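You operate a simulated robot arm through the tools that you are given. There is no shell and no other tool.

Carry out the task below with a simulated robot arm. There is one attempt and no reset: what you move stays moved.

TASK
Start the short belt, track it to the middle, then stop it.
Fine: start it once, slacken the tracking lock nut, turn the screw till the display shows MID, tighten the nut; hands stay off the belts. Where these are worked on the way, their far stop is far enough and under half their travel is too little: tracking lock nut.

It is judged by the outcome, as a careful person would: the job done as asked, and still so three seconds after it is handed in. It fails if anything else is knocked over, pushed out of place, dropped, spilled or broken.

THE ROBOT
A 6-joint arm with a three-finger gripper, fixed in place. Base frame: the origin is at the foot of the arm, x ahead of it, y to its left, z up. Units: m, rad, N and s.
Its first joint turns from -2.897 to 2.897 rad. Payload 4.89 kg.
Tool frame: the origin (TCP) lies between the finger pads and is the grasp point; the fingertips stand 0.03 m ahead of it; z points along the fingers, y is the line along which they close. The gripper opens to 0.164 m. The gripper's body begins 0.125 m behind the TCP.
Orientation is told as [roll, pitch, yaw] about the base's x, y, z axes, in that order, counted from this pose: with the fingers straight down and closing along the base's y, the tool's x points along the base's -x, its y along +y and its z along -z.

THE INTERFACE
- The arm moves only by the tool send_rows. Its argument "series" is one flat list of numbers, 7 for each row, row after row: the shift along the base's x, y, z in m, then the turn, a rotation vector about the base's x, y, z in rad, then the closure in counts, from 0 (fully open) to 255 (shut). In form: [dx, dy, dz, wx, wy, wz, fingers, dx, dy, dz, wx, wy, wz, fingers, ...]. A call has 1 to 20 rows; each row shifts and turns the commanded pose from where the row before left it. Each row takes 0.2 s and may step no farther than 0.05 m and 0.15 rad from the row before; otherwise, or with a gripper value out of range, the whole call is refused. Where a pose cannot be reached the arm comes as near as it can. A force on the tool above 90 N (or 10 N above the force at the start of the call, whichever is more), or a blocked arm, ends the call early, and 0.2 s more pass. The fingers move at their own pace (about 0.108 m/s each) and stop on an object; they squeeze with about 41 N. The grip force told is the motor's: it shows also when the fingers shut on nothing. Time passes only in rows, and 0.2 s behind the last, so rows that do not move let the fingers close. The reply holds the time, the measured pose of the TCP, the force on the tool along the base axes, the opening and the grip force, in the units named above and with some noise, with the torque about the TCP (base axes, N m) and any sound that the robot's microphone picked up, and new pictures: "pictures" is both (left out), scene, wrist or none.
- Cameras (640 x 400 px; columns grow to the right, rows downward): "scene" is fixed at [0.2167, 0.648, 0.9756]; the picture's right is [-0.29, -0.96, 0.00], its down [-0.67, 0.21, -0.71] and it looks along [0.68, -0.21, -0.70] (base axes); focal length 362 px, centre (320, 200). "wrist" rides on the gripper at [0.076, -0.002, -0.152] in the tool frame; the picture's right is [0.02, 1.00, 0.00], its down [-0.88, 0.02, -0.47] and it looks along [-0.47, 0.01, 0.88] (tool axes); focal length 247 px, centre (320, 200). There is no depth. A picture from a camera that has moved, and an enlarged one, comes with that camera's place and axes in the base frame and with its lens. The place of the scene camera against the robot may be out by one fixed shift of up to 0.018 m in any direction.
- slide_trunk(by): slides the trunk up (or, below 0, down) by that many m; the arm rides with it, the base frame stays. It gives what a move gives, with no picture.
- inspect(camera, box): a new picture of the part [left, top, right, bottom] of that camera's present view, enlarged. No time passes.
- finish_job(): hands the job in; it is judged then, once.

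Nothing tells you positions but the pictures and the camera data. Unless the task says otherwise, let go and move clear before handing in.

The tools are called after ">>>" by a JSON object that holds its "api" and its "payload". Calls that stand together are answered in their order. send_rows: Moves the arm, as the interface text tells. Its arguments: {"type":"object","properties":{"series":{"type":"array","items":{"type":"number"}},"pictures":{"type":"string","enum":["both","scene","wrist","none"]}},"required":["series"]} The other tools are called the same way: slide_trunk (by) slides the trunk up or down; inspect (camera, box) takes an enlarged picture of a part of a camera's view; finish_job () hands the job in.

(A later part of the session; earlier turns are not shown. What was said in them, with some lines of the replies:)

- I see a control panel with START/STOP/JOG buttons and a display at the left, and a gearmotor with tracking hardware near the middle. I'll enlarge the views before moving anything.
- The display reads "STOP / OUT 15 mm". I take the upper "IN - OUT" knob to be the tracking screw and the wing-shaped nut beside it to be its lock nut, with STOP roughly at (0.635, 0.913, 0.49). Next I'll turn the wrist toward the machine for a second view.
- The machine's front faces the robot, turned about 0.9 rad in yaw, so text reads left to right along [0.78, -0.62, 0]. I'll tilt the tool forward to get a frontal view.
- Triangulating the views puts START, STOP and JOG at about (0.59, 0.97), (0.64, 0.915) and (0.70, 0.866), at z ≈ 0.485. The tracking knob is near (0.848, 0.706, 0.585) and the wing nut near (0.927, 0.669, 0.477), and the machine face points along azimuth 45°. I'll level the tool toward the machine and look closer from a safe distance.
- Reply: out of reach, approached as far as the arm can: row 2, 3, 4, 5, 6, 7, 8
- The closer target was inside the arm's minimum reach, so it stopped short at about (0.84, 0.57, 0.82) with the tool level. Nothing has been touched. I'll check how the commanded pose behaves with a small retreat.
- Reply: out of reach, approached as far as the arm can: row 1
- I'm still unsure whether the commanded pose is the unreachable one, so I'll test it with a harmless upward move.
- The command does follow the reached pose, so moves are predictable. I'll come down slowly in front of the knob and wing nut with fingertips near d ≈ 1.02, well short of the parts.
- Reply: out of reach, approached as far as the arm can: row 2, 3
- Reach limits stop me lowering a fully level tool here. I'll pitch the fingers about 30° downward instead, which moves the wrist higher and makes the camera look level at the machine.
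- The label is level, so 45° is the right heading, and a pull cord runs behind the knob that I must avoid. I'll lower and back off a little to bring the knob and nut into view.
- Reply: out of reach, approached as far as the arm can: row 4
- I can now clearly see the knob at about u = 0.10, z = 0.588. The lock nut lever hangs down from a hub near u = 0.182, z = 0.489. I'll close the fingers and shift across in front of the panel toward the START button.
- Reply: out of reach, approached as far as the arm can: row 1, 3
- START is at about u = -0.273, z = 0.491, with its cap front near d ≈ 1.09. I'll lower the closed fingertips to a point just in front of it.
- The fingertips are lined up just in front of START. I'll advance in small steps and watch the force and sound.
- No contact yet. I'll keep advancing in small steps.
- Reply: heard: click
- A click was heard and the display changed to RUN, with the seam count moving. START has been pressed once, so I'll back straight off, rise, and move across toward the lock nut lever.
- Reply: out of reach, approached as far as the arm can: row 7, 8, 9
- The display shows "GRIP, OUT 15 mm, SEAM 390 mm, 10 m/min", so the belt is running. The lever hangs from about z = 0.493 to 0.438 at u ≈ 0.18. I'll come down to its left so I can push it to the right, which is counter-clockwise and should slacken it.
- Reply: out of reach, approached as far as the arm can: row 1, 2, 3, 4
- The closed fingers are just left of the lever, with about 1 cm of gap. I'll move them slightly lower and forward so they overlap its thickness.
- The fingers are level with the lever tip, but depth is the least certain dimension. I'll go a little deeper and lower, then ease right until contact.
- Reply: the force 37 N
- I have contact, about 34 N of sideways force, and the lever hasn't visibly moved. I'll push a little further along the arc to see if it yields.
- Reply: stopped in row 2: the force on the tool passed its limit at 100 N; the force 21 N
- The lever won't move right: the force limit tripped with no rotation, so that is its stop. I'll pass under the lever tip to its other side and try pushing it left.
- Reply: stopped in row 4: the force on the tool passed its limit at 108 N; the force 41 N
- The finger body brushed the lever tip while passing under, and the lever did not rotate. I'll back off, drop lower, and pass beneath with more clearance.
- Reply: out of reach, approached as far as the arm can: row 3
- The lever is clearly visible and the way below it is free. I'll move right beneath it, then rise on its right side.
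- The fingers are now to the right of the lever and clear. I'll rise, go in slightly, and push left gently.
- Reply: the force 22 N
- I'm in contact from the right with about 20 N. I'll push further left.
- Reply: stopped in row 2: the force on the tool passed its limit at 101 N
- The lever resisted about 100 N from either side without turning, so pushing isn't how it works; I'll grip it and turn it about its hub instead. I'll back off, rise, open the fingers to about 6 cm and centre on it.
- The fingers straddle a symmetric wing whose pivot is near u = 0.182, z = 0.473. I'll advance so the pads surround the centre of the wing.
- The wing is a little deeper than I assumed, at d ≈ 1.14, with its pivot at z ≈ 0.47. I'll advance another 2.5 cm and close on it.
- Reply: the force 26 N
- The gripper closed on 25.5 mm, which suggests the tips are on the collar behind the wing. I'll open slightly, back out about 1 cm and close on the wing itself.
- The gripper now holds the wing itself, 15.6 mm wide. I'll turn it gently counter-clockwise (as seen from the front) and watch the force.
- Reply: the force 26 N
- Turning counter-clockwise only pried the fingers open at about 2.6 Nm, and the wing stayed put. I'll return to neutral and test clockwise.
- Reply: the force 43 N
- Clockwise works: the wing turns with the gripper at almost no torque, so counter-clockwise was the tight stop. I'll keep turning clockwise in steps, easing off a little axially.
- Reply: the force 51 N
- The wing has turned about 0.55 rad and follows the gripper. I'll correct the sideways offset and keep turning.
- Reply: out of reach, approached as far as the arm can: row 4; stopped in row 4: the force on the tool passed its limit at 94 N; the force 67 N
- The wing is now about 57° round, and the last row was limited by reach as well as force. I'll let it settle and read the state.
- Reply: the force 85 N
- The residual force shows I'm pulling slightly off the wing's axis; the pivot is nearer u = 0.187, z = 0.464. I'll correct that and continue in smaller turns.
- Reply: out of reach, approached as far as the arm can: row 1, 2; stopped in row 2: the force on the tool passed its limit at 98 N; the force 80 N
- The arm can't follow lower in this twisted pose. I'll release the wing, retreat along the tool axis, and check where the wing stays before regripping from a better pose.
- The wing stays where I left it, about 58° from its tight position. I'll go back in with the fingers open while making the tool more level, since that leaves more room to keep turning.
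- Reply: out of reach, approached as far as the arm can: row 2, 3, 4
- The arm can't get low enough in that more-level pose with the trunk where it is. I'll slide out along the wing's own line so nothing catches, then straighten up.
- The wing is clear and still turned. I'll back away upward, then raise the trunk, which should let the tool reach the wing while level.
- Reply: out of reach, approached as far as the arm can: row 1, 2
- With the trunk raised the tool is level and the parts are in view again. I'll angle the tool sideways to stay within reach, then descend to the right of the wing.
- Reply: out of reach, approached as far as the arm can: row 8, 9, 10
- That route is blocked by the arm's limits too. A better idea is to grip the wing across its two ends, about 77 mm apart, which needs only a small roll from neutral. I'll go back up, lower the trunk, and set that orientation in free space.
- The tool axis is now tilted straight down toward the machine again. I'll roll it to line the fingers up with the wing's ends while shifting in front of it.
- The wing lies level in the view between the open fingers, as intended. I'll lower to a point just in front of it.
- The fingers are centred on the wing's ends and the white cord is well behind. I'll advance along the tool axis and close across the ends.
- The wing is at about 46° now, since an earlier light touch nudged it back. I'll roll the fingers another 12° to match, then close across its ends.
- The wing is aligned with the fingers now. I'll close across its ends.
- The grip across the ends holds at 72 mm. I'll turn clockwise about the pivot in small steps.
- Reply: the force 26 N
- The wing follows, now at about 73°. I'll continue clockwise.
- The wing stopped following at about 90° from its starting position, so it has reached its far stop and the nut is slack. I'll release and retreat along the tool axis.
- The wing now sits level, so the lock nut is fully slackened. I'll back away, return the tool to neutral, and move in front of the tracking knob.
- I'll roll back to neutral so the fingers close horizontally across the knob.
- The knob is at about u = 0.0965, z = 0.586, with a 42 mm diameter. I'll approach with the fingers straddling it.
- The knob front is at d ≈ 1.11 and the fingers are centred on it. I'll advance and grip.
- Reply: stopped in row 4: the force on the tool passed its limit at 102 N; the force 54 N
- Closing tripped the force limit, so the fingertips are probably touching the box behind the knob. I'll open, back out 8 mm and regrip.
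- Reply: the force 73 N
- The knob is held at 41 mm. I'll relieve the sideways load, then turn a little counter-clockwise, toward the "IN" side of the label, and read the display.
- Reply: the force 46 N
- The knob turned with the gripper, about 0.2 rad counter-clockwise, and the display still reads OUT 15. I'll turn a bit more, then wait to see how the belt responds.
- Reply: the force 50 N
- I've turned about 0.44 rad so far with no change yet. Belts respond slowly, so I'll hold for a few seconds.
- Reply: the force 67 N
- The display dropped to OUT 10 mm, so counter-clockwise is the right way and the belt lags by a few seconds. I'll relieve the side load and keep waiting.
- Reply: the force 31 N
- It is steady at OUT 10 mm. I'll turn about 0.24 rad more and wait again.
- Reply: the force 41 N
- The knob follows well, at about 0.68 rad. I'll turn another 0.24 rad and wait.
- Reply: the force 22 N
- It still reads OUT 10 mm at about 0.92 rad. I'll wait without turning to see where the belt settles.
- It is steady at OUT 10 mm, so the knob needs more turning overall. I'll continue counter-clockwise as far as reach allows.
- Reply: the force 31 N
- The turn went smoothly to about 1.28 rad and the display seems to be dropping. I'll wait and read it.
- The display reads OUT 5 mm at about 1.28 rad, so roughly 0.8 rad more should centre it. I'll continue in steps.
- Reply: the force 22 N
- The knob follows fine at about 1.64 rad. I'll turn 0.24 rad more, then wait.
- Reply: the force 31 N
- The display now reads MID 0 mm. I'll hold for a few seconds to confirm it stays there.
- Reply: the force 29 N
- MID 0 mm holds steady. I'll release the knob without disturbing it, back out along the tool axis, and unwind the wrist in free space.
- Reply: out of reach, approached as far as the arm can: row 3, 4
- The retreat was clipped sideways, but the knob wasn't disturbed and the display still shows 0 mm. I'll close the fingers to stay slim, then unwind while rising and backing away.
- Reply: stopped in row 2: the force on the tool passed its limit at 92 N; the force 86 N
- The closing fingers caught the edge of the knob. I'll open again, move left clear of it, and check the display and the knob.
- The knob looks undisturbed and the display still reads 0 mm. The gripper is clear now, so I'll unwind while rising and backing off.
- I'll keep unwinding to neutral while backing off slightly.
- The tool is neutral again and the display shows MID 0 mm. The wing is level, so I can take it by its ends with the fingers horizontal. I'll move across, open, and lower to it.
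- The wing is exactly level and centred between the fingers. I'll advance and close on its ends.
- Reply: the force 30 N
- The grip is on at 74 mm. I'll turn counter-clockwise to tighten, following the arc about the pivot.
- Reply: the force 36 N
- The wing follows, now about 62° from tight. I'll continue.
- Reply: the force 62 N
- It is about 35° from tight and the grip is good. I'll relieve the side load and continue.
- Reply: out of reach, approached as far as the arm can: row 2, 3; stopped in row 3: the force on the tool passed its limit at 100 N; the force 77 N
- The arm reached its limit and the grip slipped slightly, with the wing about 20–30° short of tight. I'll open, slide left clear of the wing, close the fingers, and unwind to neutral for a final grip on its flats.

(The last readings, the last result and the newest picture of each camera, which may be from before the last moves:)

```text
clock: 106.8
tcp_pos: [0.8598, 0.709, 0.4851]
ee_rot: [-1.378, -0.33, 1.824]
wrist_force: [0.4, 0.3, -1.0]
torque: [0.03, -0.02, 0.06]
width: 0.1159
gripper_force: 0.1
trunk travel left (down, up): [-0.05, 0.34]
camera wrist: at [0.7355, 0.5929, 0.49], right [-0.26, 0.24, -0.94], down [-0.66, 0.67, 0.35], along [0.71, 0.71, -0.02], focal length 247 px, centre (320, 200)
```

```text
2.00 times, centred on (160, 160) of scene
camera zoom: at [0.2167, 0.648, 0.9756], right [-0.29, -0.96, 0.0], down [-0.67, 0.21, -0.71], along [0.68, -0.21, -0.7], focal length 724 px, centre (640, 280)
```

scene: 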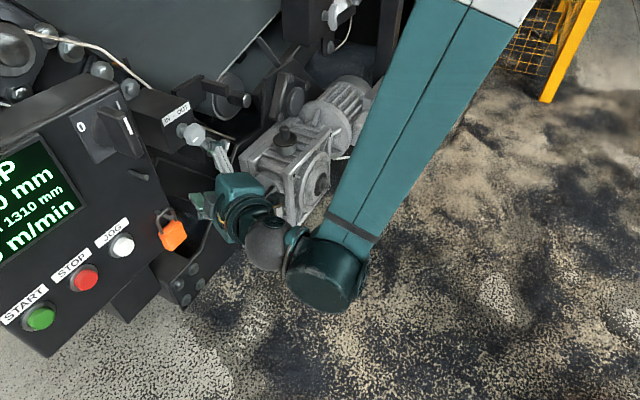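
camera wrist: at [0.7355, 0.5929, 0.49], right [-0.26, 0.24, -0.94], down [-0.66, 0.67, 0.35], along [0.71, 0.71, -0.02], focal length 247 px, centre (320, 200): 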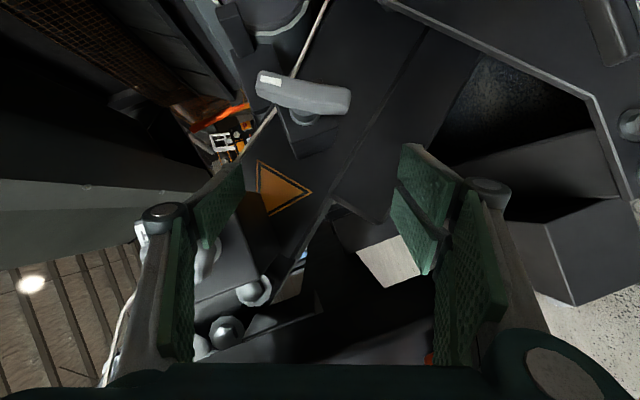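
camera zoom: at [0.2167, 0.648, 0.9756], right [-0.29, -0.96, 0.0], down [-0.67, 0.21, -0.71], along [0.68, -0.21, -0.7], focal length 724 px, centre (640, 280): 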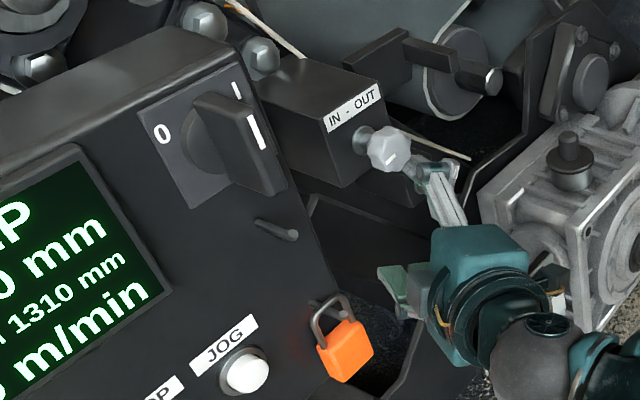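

The wing sits about 33° from tight. I'll close the fingers here, below the knob and clear of the wing, then unwind in place while backing off slightly.

>>> {"api": "send_rows", "payload": {"series": [0, 0, 0, 0, 0, 0, 255, 0, 0, 0, 0, 0, 0, 255, -0.001, -0.001, 0, 0.085, 0.085, 0, 255, -0.001, -0.001, 0, 0.085, 0.085, 0, 255, -0.002, -0.002, 0, 0.085, 0.085, 0, 255, -0.003, -0.003, 0, 0.085, 0.085, 0, 255, -0.003, -0.003, 0, 0.085, 0.085, 0, 255, -0.003, -0.003, 0, 0.085, 0.085, 0, 255, -0.003, -0.003, 0, 0.085, 0.085, 0, 255, -0.003, -0.003, 0, 0.085, 0.085, 0, 255, -0.003, -0.003, 0, 0.085, 0.085, 0, 255, -0.003, -0.003, 0, 0.085, 0.085, 0, 255]}}

>>> {"api": "inspect", "payload": {"camera": "scene", "box": [0, 60, 320, 260]}}

```text
clock: 109.4
tcp_pos: [0.837, 0.6861, 0.4828]
ee_rot: [0.021, -1.068, 0.771]
wrist_force: [-0.9, 0.2, -0.5]
torque: [0.01, -0.01, -0.04]
width: 0.0003
gripper_force: 41.4
trunk travel left (down, up): [-0.05, 0.34]
camera wrist: at [0.7166, 0.564, 0.4893], right [-0.72, 0.7, -0.01], down [0.0, 0.01, 1.0], along [0.7, 0.72, -0.01], focal length 247 px, centre (320, 200)
```

scene: 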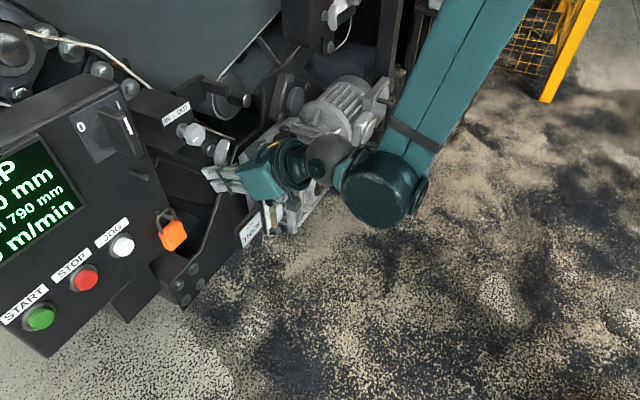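
wrist: 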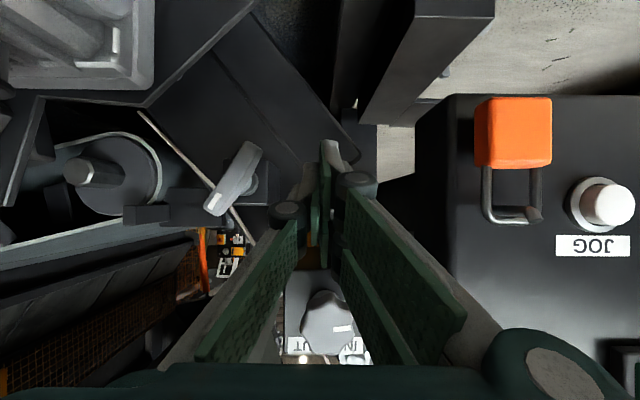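

```text
2.00 times, centred on (160, 160) of scene
camera zoom: at [0.2167, 0.648, 0.9756], right [-0.29, -0.96, 0.0], down [-0.67, 0.21, -0.71], along [0.68, -0.21, -0.7], focal length 724 px, centre (640, 280)
```

zoom: 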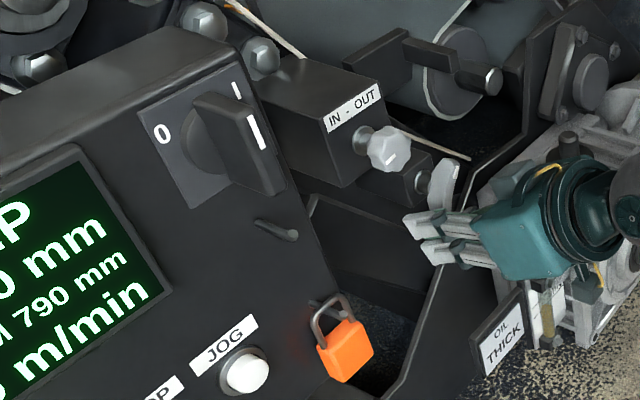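

The tool is neutral and the display still shows MID 0 mm. I'll go around to the wing, tilt to match its 33° angle, and prepare to grip its flats.

>>> {"api": "send_rows", "payload": {"series": [-0.0106, -0.0106, 0.03, 0, 0, 0, 255, -0.0106, -0.0106, 0.03, 0, 0, 0, 255, 0.024, -0.024, 0, 0, 0, 0, 200, 0.024, -0.024, 0, 0, 0, 0, 150, 0.024, -0.024, 0, 0, 0, 0, 150, 0.0026, 0.0026, -0.0092, 0.0815, 0.0815, 0, 150, 0.0026, 0.0026, -0.0092, 0.0815, 0.0815, 0, 150, 0.0026, 0.0026, -0.0092, 0.0815, 0.0815, 0, 150, 0.0026, 0.0026, -0.0092, 0.0815, 0.0815, 0, 150, 0.0026, 0.0026, -0.0092, 0.0815, 0.0815, 0, 150]}}

>>> {"api": "inspect", "payload": {"camera": "wrist", "box": [200, 60, 440, 210]}}

```text
clock: 111.6
tcp_pos: [0.9036, 0.6102, 0.4979]
ee_rot: [0.947, -0.82, -0.004]
wrist_force: [-0.1, -0.1, 1.4]
torque: [-0.06, 0.03, -0.02]
width: 0.0676
gripper_force: 0.0
out of reach, approached as far as the arm can: row 1
trunk travel left (down, up): [-0.05, 0.34]
camera wrist: at [0.7863, 0.4856, 0.5027], right [-0.61, 0.59, 0.54], down [0.39, -0.37, 0.84], along [0.7, 0.72, 0.0], focal length 247 px, centre (320, 200)
```

scene: 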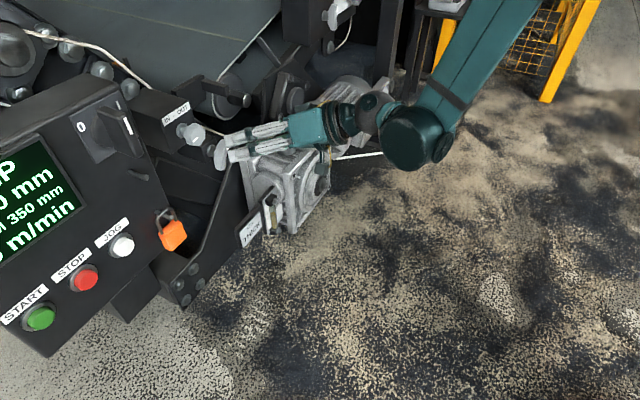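
wrist: 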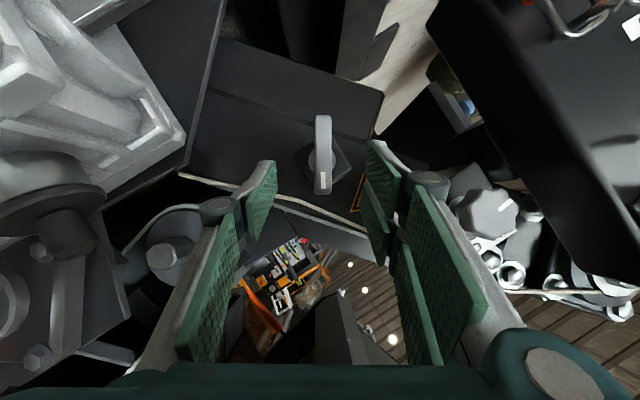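

```text
2.67 times, centred on (320, 135) of wrist
camera zoom: at [0.7863, 0.4856, 0.5027], right [-0.61, 0.59, 0.54], down [0.39, -0.37, 0.84], along [0.7, 0.72, 0.0], focal length 659 px, centre (320, 373)
```

zoom: 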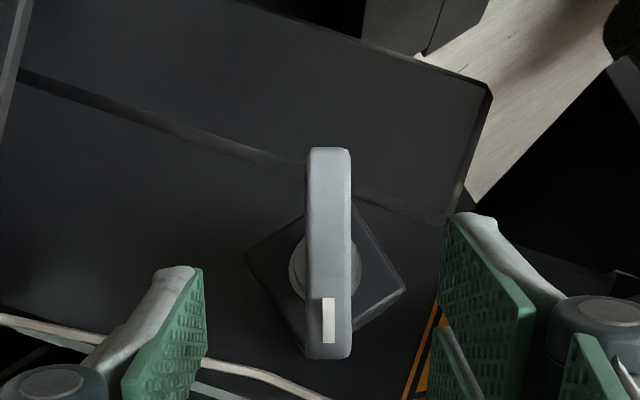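

The wing is neatly aligned between the fingers. I'll advance along the tool axis and grip its flats.

>>> {"api": "send_rows", "payload": {"series": [0.0105, 0.0201, -0.0115, 0, 0, 0, 150, 0.0105, 0.0201, -0.0115, 0, 0, 0, 150, 0, 0, 0, 0, 0, 0, 255, 0, 0, 0, 0, 0, 0, 255], "pictures": "none"}}

>>> {"api": "inspect", "payload": {"camera": "wrist", "box": [200, 100, 440, 250]}}

```text
clock: 112.6
tcp_pos: [0.9235, 0.653, 0.4786]
ee_rot: [0.952, -0.822, -0.003]
wrist_force: [-17.5, 45.7, 38.0]
torque: [1.21, -0.29, 0.84]
width: 0.0159
gripper_force: 45.2
trunk travel left (down, up): [-0.05, 0.34]
```

```text
2.67 times, centred on (320, 175) of wrist
camera zoom: at [0.8064, 0.5286, 0.4818], right [-0.61, 0.58, 0.54], down [0.39, -0.37, 0.84], along [0.69, 0.72, 0.0], focal length 659 px, centre (320, 267)
```

zoom: 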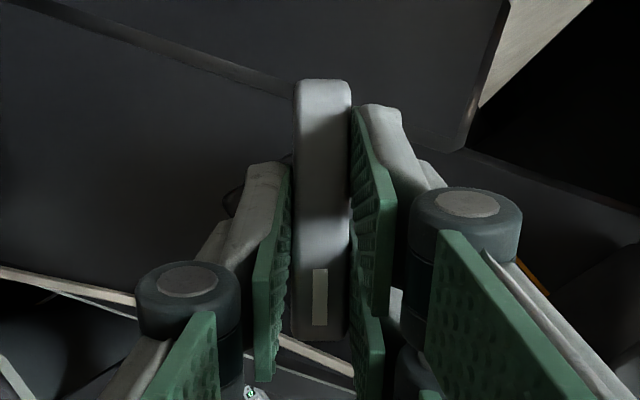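

The flats are gripped at 15.9 mm. I'll turn counter-clockwise back toward the tight stop.

>>> {"api": "send_rows", "payload": {"series": [-0.0021, 0.0021, 0.0015, -0.0815, -0.0815, 0, 255, -0.0009, 0.0009, 0.0005, -0.0815, -0.0815, 0, 255, -0.001, 0.001, 0.0004, -0.0815, -0.0815, 0, 255, -0.001, 0.001, 0.0002, -0.0815, -0.0815, 0, 255], "pictures": "none"}}

>>> {"api": "inspect", "payload": {"camera": "wrist", "box": [200, 100, 440, 250]}}

```text
clock: 113.6
tcp_pos: [0.9193, 0.6561, 0.4794]
ee_rot: [0.254, -1.057, 0.567]
wrist_force: [-27.6, 41.5, 25.5]
torque: [1.36, -0.57, 0.91]
width: 0.016
gripper_force: 44.9
trunk travel left (down, up): [-0.05, 0.34]
```

```text
2.67 times, centred on (320, 175) of wrist
camera zoom: at [0.8006, 0.5338, 0.4856], right [-0.71, 0.69, 0.1], down [0.08, -0.07, 0.99], along [0.7, 0.72, 0.0], focal length 659 px, centre (320, 267)
```

zoom: 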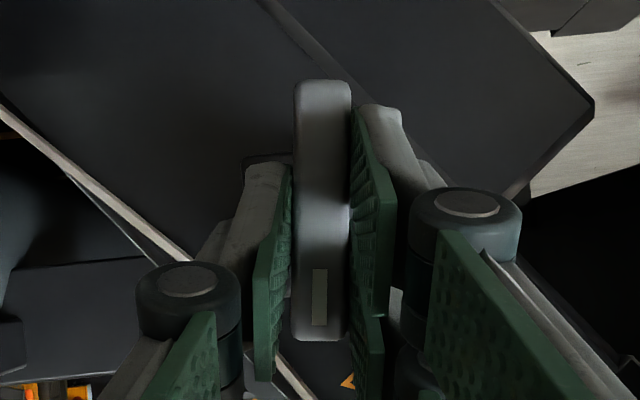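

It is almost vertical. I'll finish the turn and press a little past it to seat firmly against the tight stop.

>>> {"api": "send_rows", "payload": {"series": [-0.0019, 0.0019, 0.0006, -0.0815, -0.0815, 0, 255, -0.0002, 0.0002, 0, -0.06, -0.06, 0, 255, 0, 0, 0, -0.06, -0.06, 0, 255, 0, 0, 0, -0.04, -0.04, 0, 255], "pictures": "none"}}

>>> {"api": "inspect", "payload": {"camera": "wrist", "box": [200, 100, 440, 250]}}

>>> {"api": "inspect", "payload": {"camera": "scene", "box": [0, 60, 320, 260]}}

```text
clock: 114.6
tcp_pos: [0.9161, 0.6592, 0.4806]
ee_rot: [-0.43, -1.031, 1.165]
wrist_force: [-67.3, 22.9, 15.4]
torque: [2.91, 2.62, 0.64]
width: 0.0234
gripper_force: 44.5
trunk travel left (down, up): [-0.05, 0.34]
```

```text
2.67 times, centred on (320, 175) of wrist
camera zoom: at [0.7957, 0.5381, 0.4862], right [-0.7, 0.68, -0.23], down [-0.16, 0.17, 0.97], along [0.7, 0.72, -0.01], focal length 659 px, centre (320, 267)
```

zoom: 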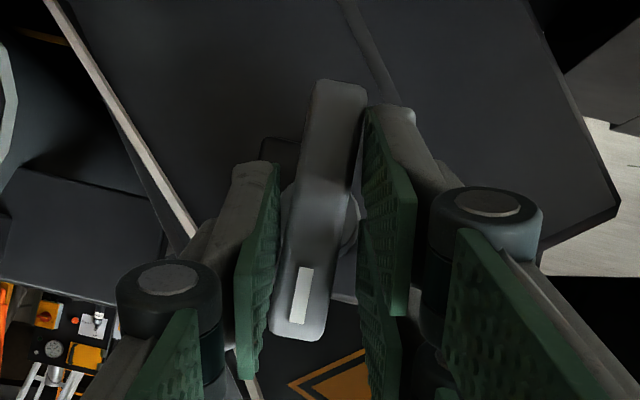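

```text
2.00 times, centred on (160, 160) of scene
camera zoom: at [0.2167, 0.648, 0.9756], right [-0.29, -0.96, 0.0], down [-0.67, 0.21, -0.71], along [0.68, -0.21, -0.7], focal length 724 px, centre (640, 280)
```

zoom: 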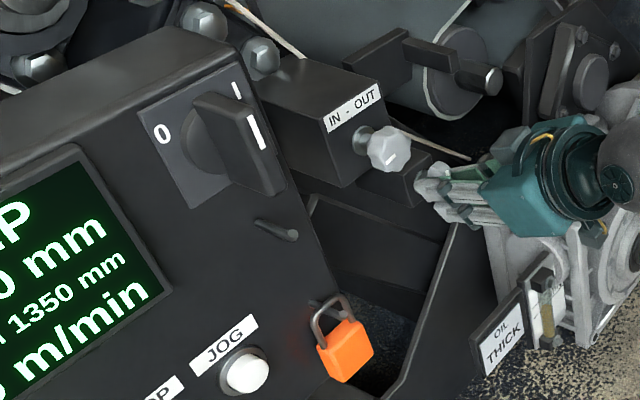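

The wing is hard against its original tight stop, with about 3.9 Nm and the fingers prying, so the nut is tight. I'll open, back away, and check the wing.

>>> {"api": "send_rows", "payload": {"series": [0, 0, 0, 0, 0, 0, 150, 0, 0, 0, 0, 0, 0, 150, -0.0106, -0.0106, 0.013, 0, 0, 0, 150, -0.0106, -0.0106, 0.013, 0, 0, 0, 150, -0.008, -0.008, 0.02, 0.08, 0.08, 0, 150, -0.008, -0.008, 0.02, 0.08, 0.08, 0, 150]}}

>>> {"api": "inspect", "payload": {"camera": "wrist", "box": [200, 60, 440, 210]}}

>>> {"api": "inspect", "payload": {"camera": "scene", "box": [0, 60, 320, 260]}}

```text
clock: 116.0
tcp_pos: [0.8849, 0.6218, 0.5434]
ee_rot: [0.02, -1.07, 0.771]
wrist_force: [0.4, 0.3, -0.1]
torque: [0.06, -0.07, 0.0]
width: 0.0677
gripper_force: 0.1
trunk travel left (down, up): [-0.05, 0.34]
camera wrist: at [0.7645, 0.5002, 0.5499], right [-0.72, 0.7, -0.01], down [0.0, 0.01, 1.0], along [0.7, 0.72, -0.01], focal length 247 px, centre (320, 200)
```

scene: 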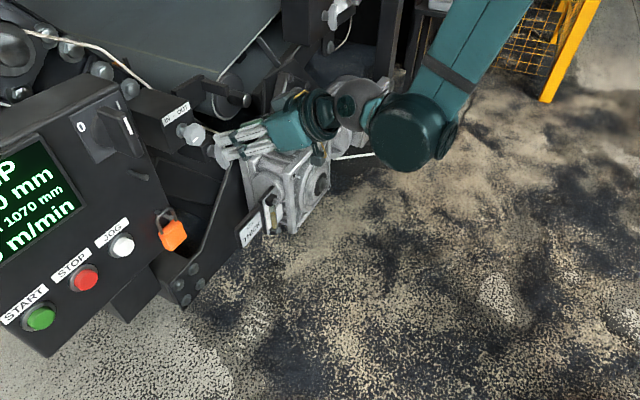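
wrist: 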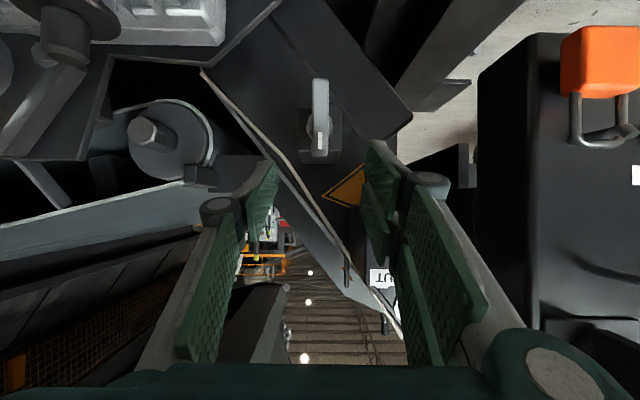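

```text
2.67 times, centred on (320, 135) of wrist
camera zoom: at [0.7645, 0.5002, 0.5499], right [-0.72, 0.7, -0.01], down [0.0, 0.01, 1.0], along [0.7, 0.72, -0.01], focal length 659 px, centre (320, 373)
```

zoom: 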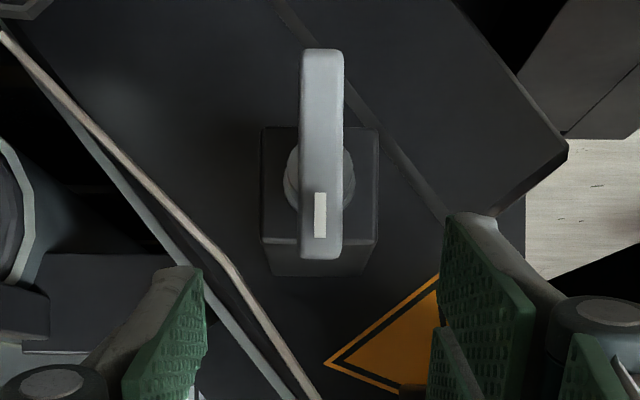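

```text
2.00 times, centred on (160, 160) of scene
camera zoom: at [0.2167, 0.648, 0.9756], right [-0.29, -0.96, 0.0], down [-0.67, 0.21, -0.71], along [0.68, -0.21, -0.7], focal length 724 px, centre (640, 280)
```

zoom: 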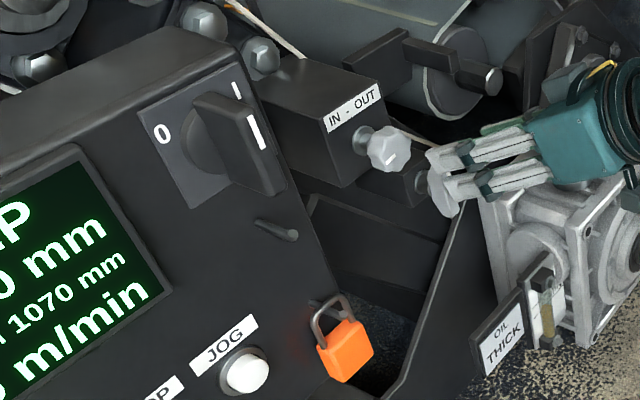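

The wing is vertical in its original tight position and the display shows MID 0 mm. Now for STOP: I'll rise, close the fingers, and move across in front of the panel.

>>> {"api": "send_rows", "payload": {"series": [-0.0142, -0.0142, 0.033, 0, 0, 0, 255, -0.0142, -0.0142, 0.033, 0, 0, 0, 255, -0.0142, -0.0142, 0.033, 0, 0, 0, 255, -0.0339, 0.0339, 0, 0, 0, 0, 255, -0.0339, 0.0339, 0, 0, 0, 0, 255, -0.0339, 0.0339, 0, 0, 0, 0, 255, -0.0339, 0.0339, 0, 0, 0, 0, 255, -0.0339, 0.0339, 0, 0, 0, 0, 255, -0.0339, 0.0339, 0, 0, 0, 0, 255, -0.0339, 0.0339, 0, 0, 0, 0, 255, -0.0339, 0.0339, 0, 0, 0, 0, 255]}}

```text
clock: 118.4
tcp_pos: [0.5679, 0.847, 0.6472]
ee_rot: [0.019, -1.07, 0.771]
wrist_force: [0.4, -1.3, -0.2]
torque: [0.03, 0.1, 0.2]
width: 0.0
gripper_force: 40.6
trunk travel left (down, up): [-0.05, 0.34]
camera wrist: at [0.4481, 0.726, 0.6538], right [-0.72, 0.7, -0.01], down [0.0, 0.01, 1.0], along [0.7, 0.72, -0.01], focal length 247 px, centre (320, 200)
```

scene: 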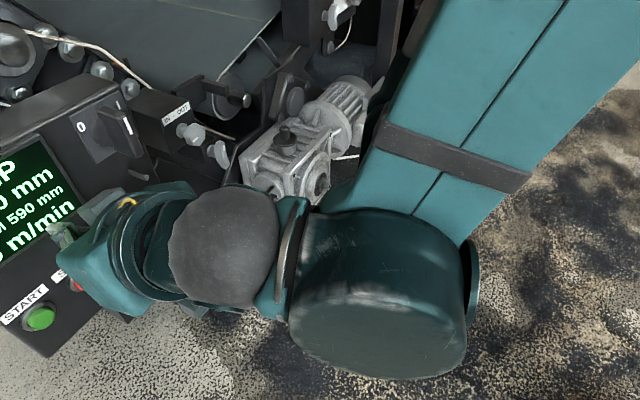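
wrist: 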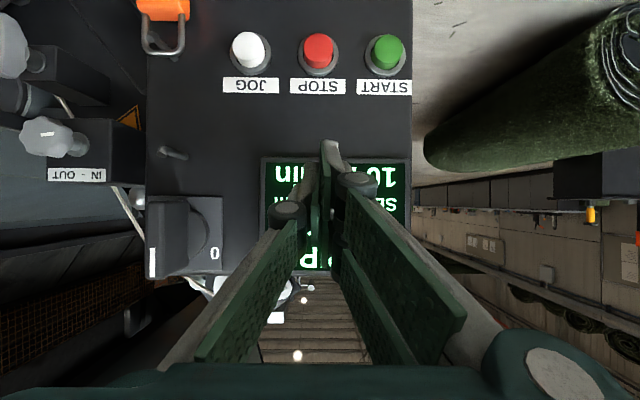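

STOP is centred on the tool's axis. I'll lower to its height just in front of it.

>>> {"api": "send_rows", "payload": {"series": [0.0053, 0.0053, -0.037, 0, 0, 0, 255, 0.0053, 0.0053, -0.037, 0, 0, 0, 255, 0.0053, 0.0053, -0.037, 0, 0, 0, 255, 0.0053, 0.0053, -0.037, 0, 0, 0, 255]}}

```text
clock: 119.4
tcp_pos: [0.5946, 0.8794, 0.5003]
ee_rot: [0.018, -1.07, 0.772]
wrist_force: [-0.4, -0.6, 1.1]
torque: [-0.08, 0.1, 0.02]
width: 0.0002
gripper_force: 40.7
out of reach, approached as far as the arm can: row 3, 4
trunk travel left (down, up): [-0.05, 0.34]
camera wrist: at [0.4757, 0.7571, 0.5077], right [-0.72, 0.7, -0.01], down [0.0, 0.01, 1.0], along [0.7, 0.72, -0.01], focal length 247 px, centre (320, 200)
```

scene: 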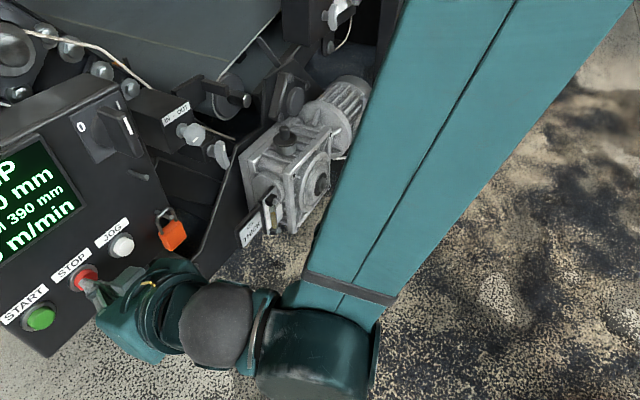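
wrist: 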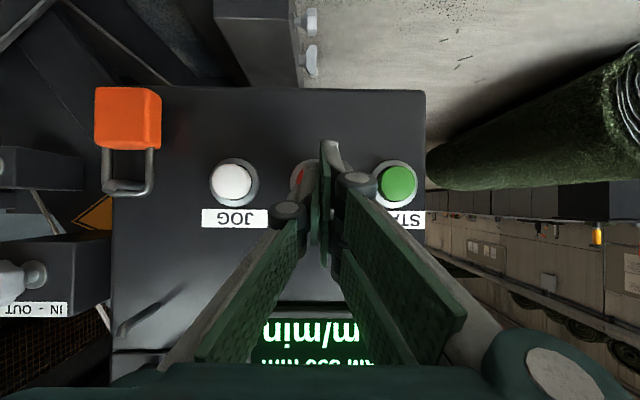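

The fingertips are almost centred, with STOP about 5 mm to the right. I'll adjust and advance gently.

>>> {"api": "send_rows", "payload": {"series": [0.0064, -0.0007, -0.001, 0, 0, 0, 255, 0.0025, 0.0025, 0, 0, 0, 0, 255, 0.0025, 0.0025, 0, 0, 0, 0, 255, 0.0018, 0.0018, 0, 0, 0, 0, 255]}}

```text
clock: 120.4
tcp_pos: [0.6071, 0.8834, 0.4996]
ee_rot: [0.019, -1.071, 0.774]
wrist_force: [-0.1, 0.2, -0.3]
torque: [-0.01, 0.02, 0.04]
width: 0.0
gripper_force: 40.8
trunk travel left (down, up): [-0.05, 0.34]
camera wrist: at [0.4875, 0.7616, 0.5049], right [-0.72, 0.7, -0.01], down [0.0, 0.01, 1.0], along [0.7, 0.72, -0.01], focal length 247 px, centre (320, 200)
```

scene: 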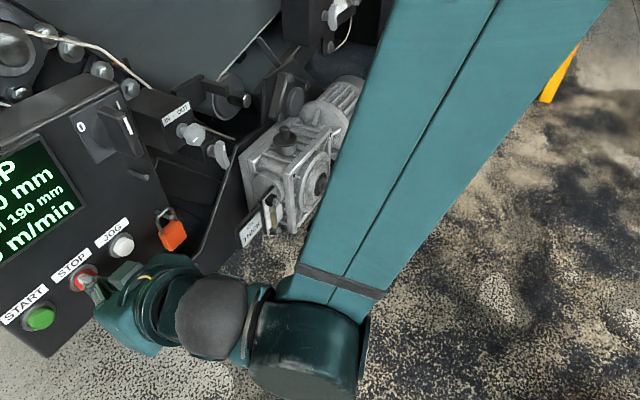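
wrist: 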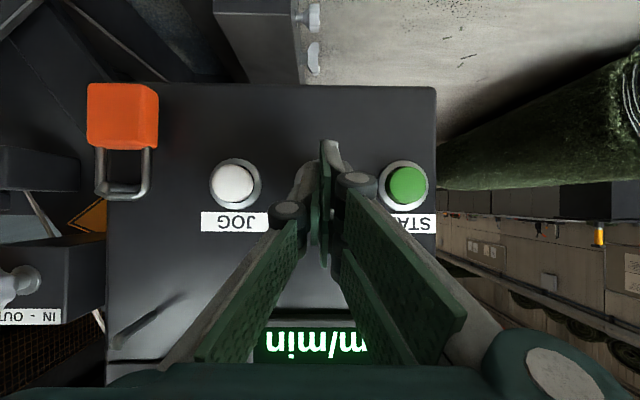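

Now JOG and START sit evenly either side of the tips, so STOP is centred. I'll press in small steps.

>>> {"api": "send_rows", "payload": {"series": [0.0025, 0.0025, 0, 0, 0, 0, 255, 0.002, 0.002, 0, 0, 0, 0, 255], "pictures": "scene"}}

```text
clock: 121.0
tcp_pos: [0.6119, 0.8878, 0.4992]
ee_rot: [0.019, -1.07, 0.773]
wrist_force: [-2.6, -1.3, 0.0]
torque: [0.03, -0.03, 0.1]
width: 0.0001
gripper_force: 40.9
trunk travel left (down, up): [-0.05, 0.34]
heard: click
```

scene: 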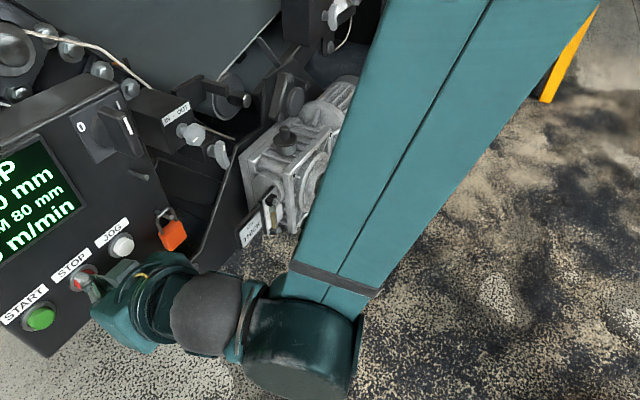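

A click was heard. I'll back straight off and rise, then check that the belt has stopped.

>>> {"api": "send_rows", "payload": {"series": [-0.018, -0.018, 0, 0, 0, 0, 255, -0.014, -0.014, 0.03, 0, 0, 0, 255, -0.01, -0.01, 0.045, 0, 0, 0, 255, 0, 0, 0.045, 0, 0, 0, 255, 0, 0, 0.045, 0, 0, 0, 255, 0, 0, 0.045, 0, 0, 0, 255]}}

>>> {"api": "inspect", "payload": {"camera": "scene", "box": [0, 100, 160, 300]}}

```text
clock: 122.4
tcp_pos: [0.5764, 0.8605, 0.7166]
ee_rot: [0.016, -1.068, 0.774]
wrist_force: [0.8, 1.4, -1.5]
torque: [0.11, -0.09, -0.05]
width: 0.0
gripper_force: 40.8
out of reach, approached as far as the arm can: row 1, 2
trunk travel left (down, up): [-0.05, 0.34]
camera wrist: at [0.4567, 0.739, 0.7225], right [-0.72, 0.7, -0.01], down [0.0, 0.01, 1.0], along [0.7, 0.72, -0.01], focal length 247 px, centre (320, 200)
```

scene: 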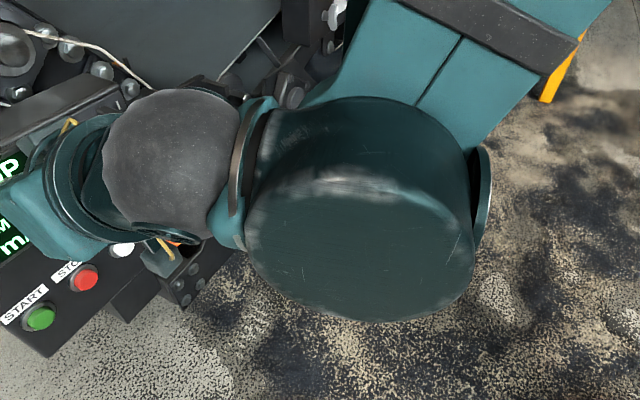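
wrist: 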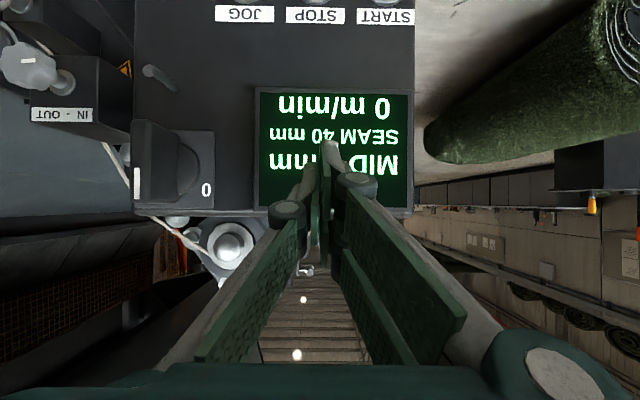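

```text
2.00 times, centred on (80, 200) of scene
camera zoom: at [0.2167, 0.648, 0.9756], right [-0.29, -0.96, 0.0], down [-0.67, 0.21, -0.71], along [0.68, -0.21, -0.7], focal length 724 px, centre (800, 200)
```

zoom: 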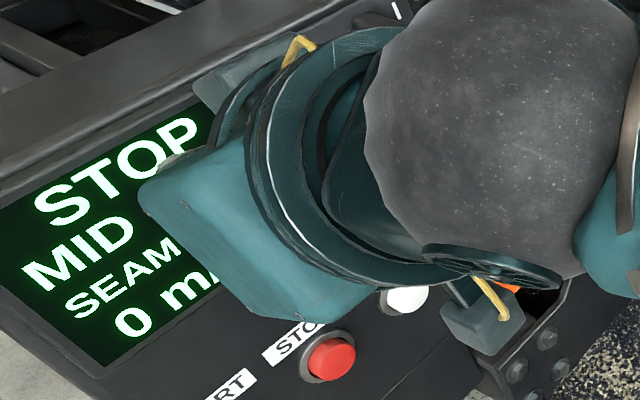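

The display shows STOP, MID and 0 m/min. I'll move clear of the machine and take a last look.

>>> {"api": "send_rows", "payload": {"series": [-0.015, -0.015, 0.04, 0, 0, 0, 255, -0.015, -0.015, 0.04, 0, 0, 0, 255, -0.015, -0.015, 0.04, 0, 0, 0, 255, 0.01, -0.03, 0.035, 0, 0, 0, 255, 0.01, -0.03, 0.03, 0, 0, 0, 255, 0.01, -0.03, 0.02, 0, 0, 0, 255]}}

>>> {"api": "inspect", "payload": {"camera": "scene", "box": [0, 60, 320, 260]}}

>>> {"api": "inspect", "payload": {"camera": "scene", "box": [0, 100, 160, 300]}}

```text
clock: 123.8
tcp_pos: [0.5618, 0.7251, 0.921]
ee_rot: [0.019, -1.069, 0.773]
wrist_force: [-0.9, 2.1, -1.4]
torque: [-0.05, -0.07, -0.15]
width: 0.0001
gripper_force: 41.3
trunk travel left (down, up): [-0.05, 0.34]
camera wrist: at [0.4423, 0.6034, 0.9268], right [-0.72, 0.7, -0.01], down [0.0, 0.01, 1.0], along [0.7, 0.72, -0.01], focal length 247 px, centre (320, 200)
```

scene: 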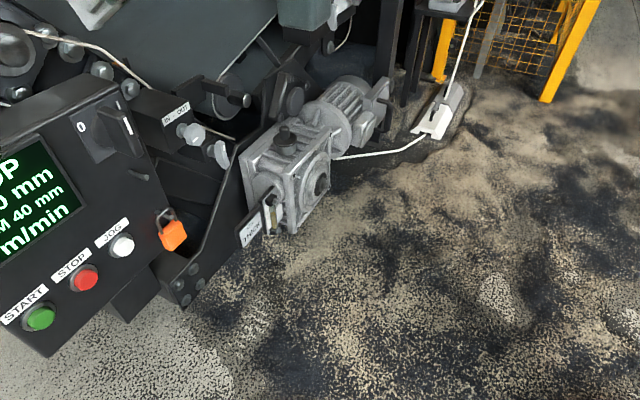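
wrist: 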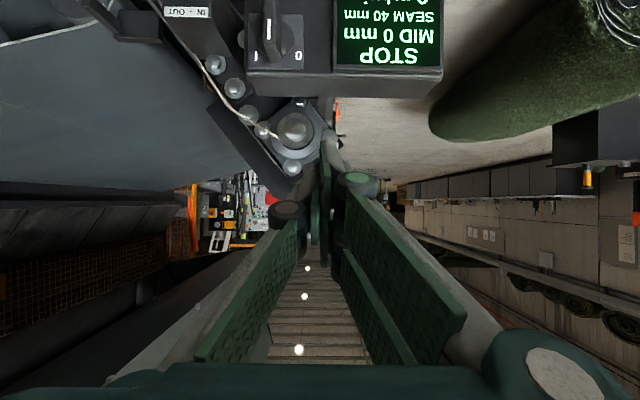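

```text
2.00 times, centred on (160, 160) of scene
camera zoom: at [0.2167, 0.648, 0.9756], right [-0.29, -0.96, 0.0], down [-0.67, 0.21, -0.71], along [0.68, -0.21, -0.7], focal length 724 px, centre (640, 280)
```

zoom: 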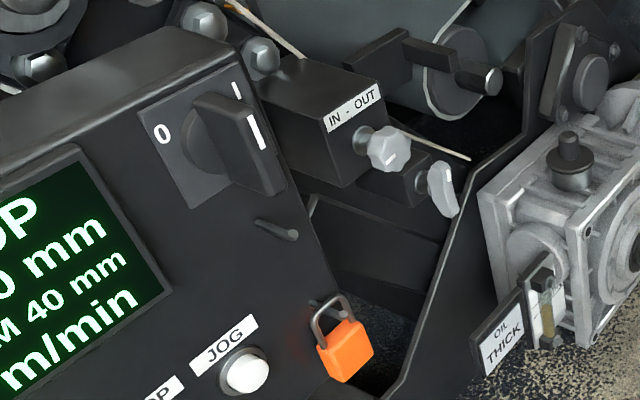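

```text
2.00 times, centred on (80, 200) of scene
camera zoom: at [0.2167, 0.648, 0.9756], right [-0.29, -0.96, 0.0], down [-0.67, 0.21, -0.71], along [0.68, -0.21, -0.7], focal length 724 px, centre (800, 200)
```

zoom: 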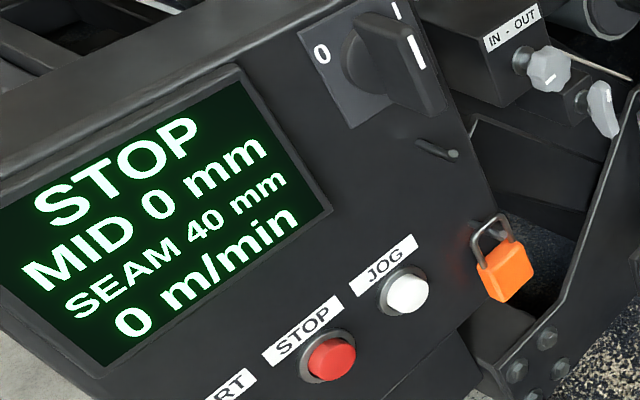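

The display reads "STOP, MID 0 mm, 0 m/min", the lock nut wing is back in its tight position, and nothing else has moved. The gripper is empty and clear of the machine, so I'm handing the job in.

>>> {"api": "finish_job", "payload": {}}

```text
The job is handed in.
```

The job is handed in. The short belt was started once, tracked to the middle and stopped. The display now reads "STOP, MID 0 mm, 0 m/min".

- **Start and stop:** I pressed START once and, at the end, STOP. Each press gave a click and the display changed to match.
- **Lock nut:** I slackened it clockwise to its far stop, about 90°. After tracking, I tightened it back to its original position, hard against the stop.
- **Tracking screw:** I turned it counter-clockwise from OUT 15 mm until the display showed MID 0 mm. It stayed at MID while the belt ran, through the tightening and after the stop.
- **Contacts along the way:** At first I pushed on the lock nut the wrong way and reached the arm's force limit, but the nut did not move. After setting the tracking, the fingers briefly caught the edge of the knob while closing. The display stayed at MID 0 mm.

I saw nothing knocked over or pushed out of place, the gripper did not touch the belts, and the arm finished clear of the machine.
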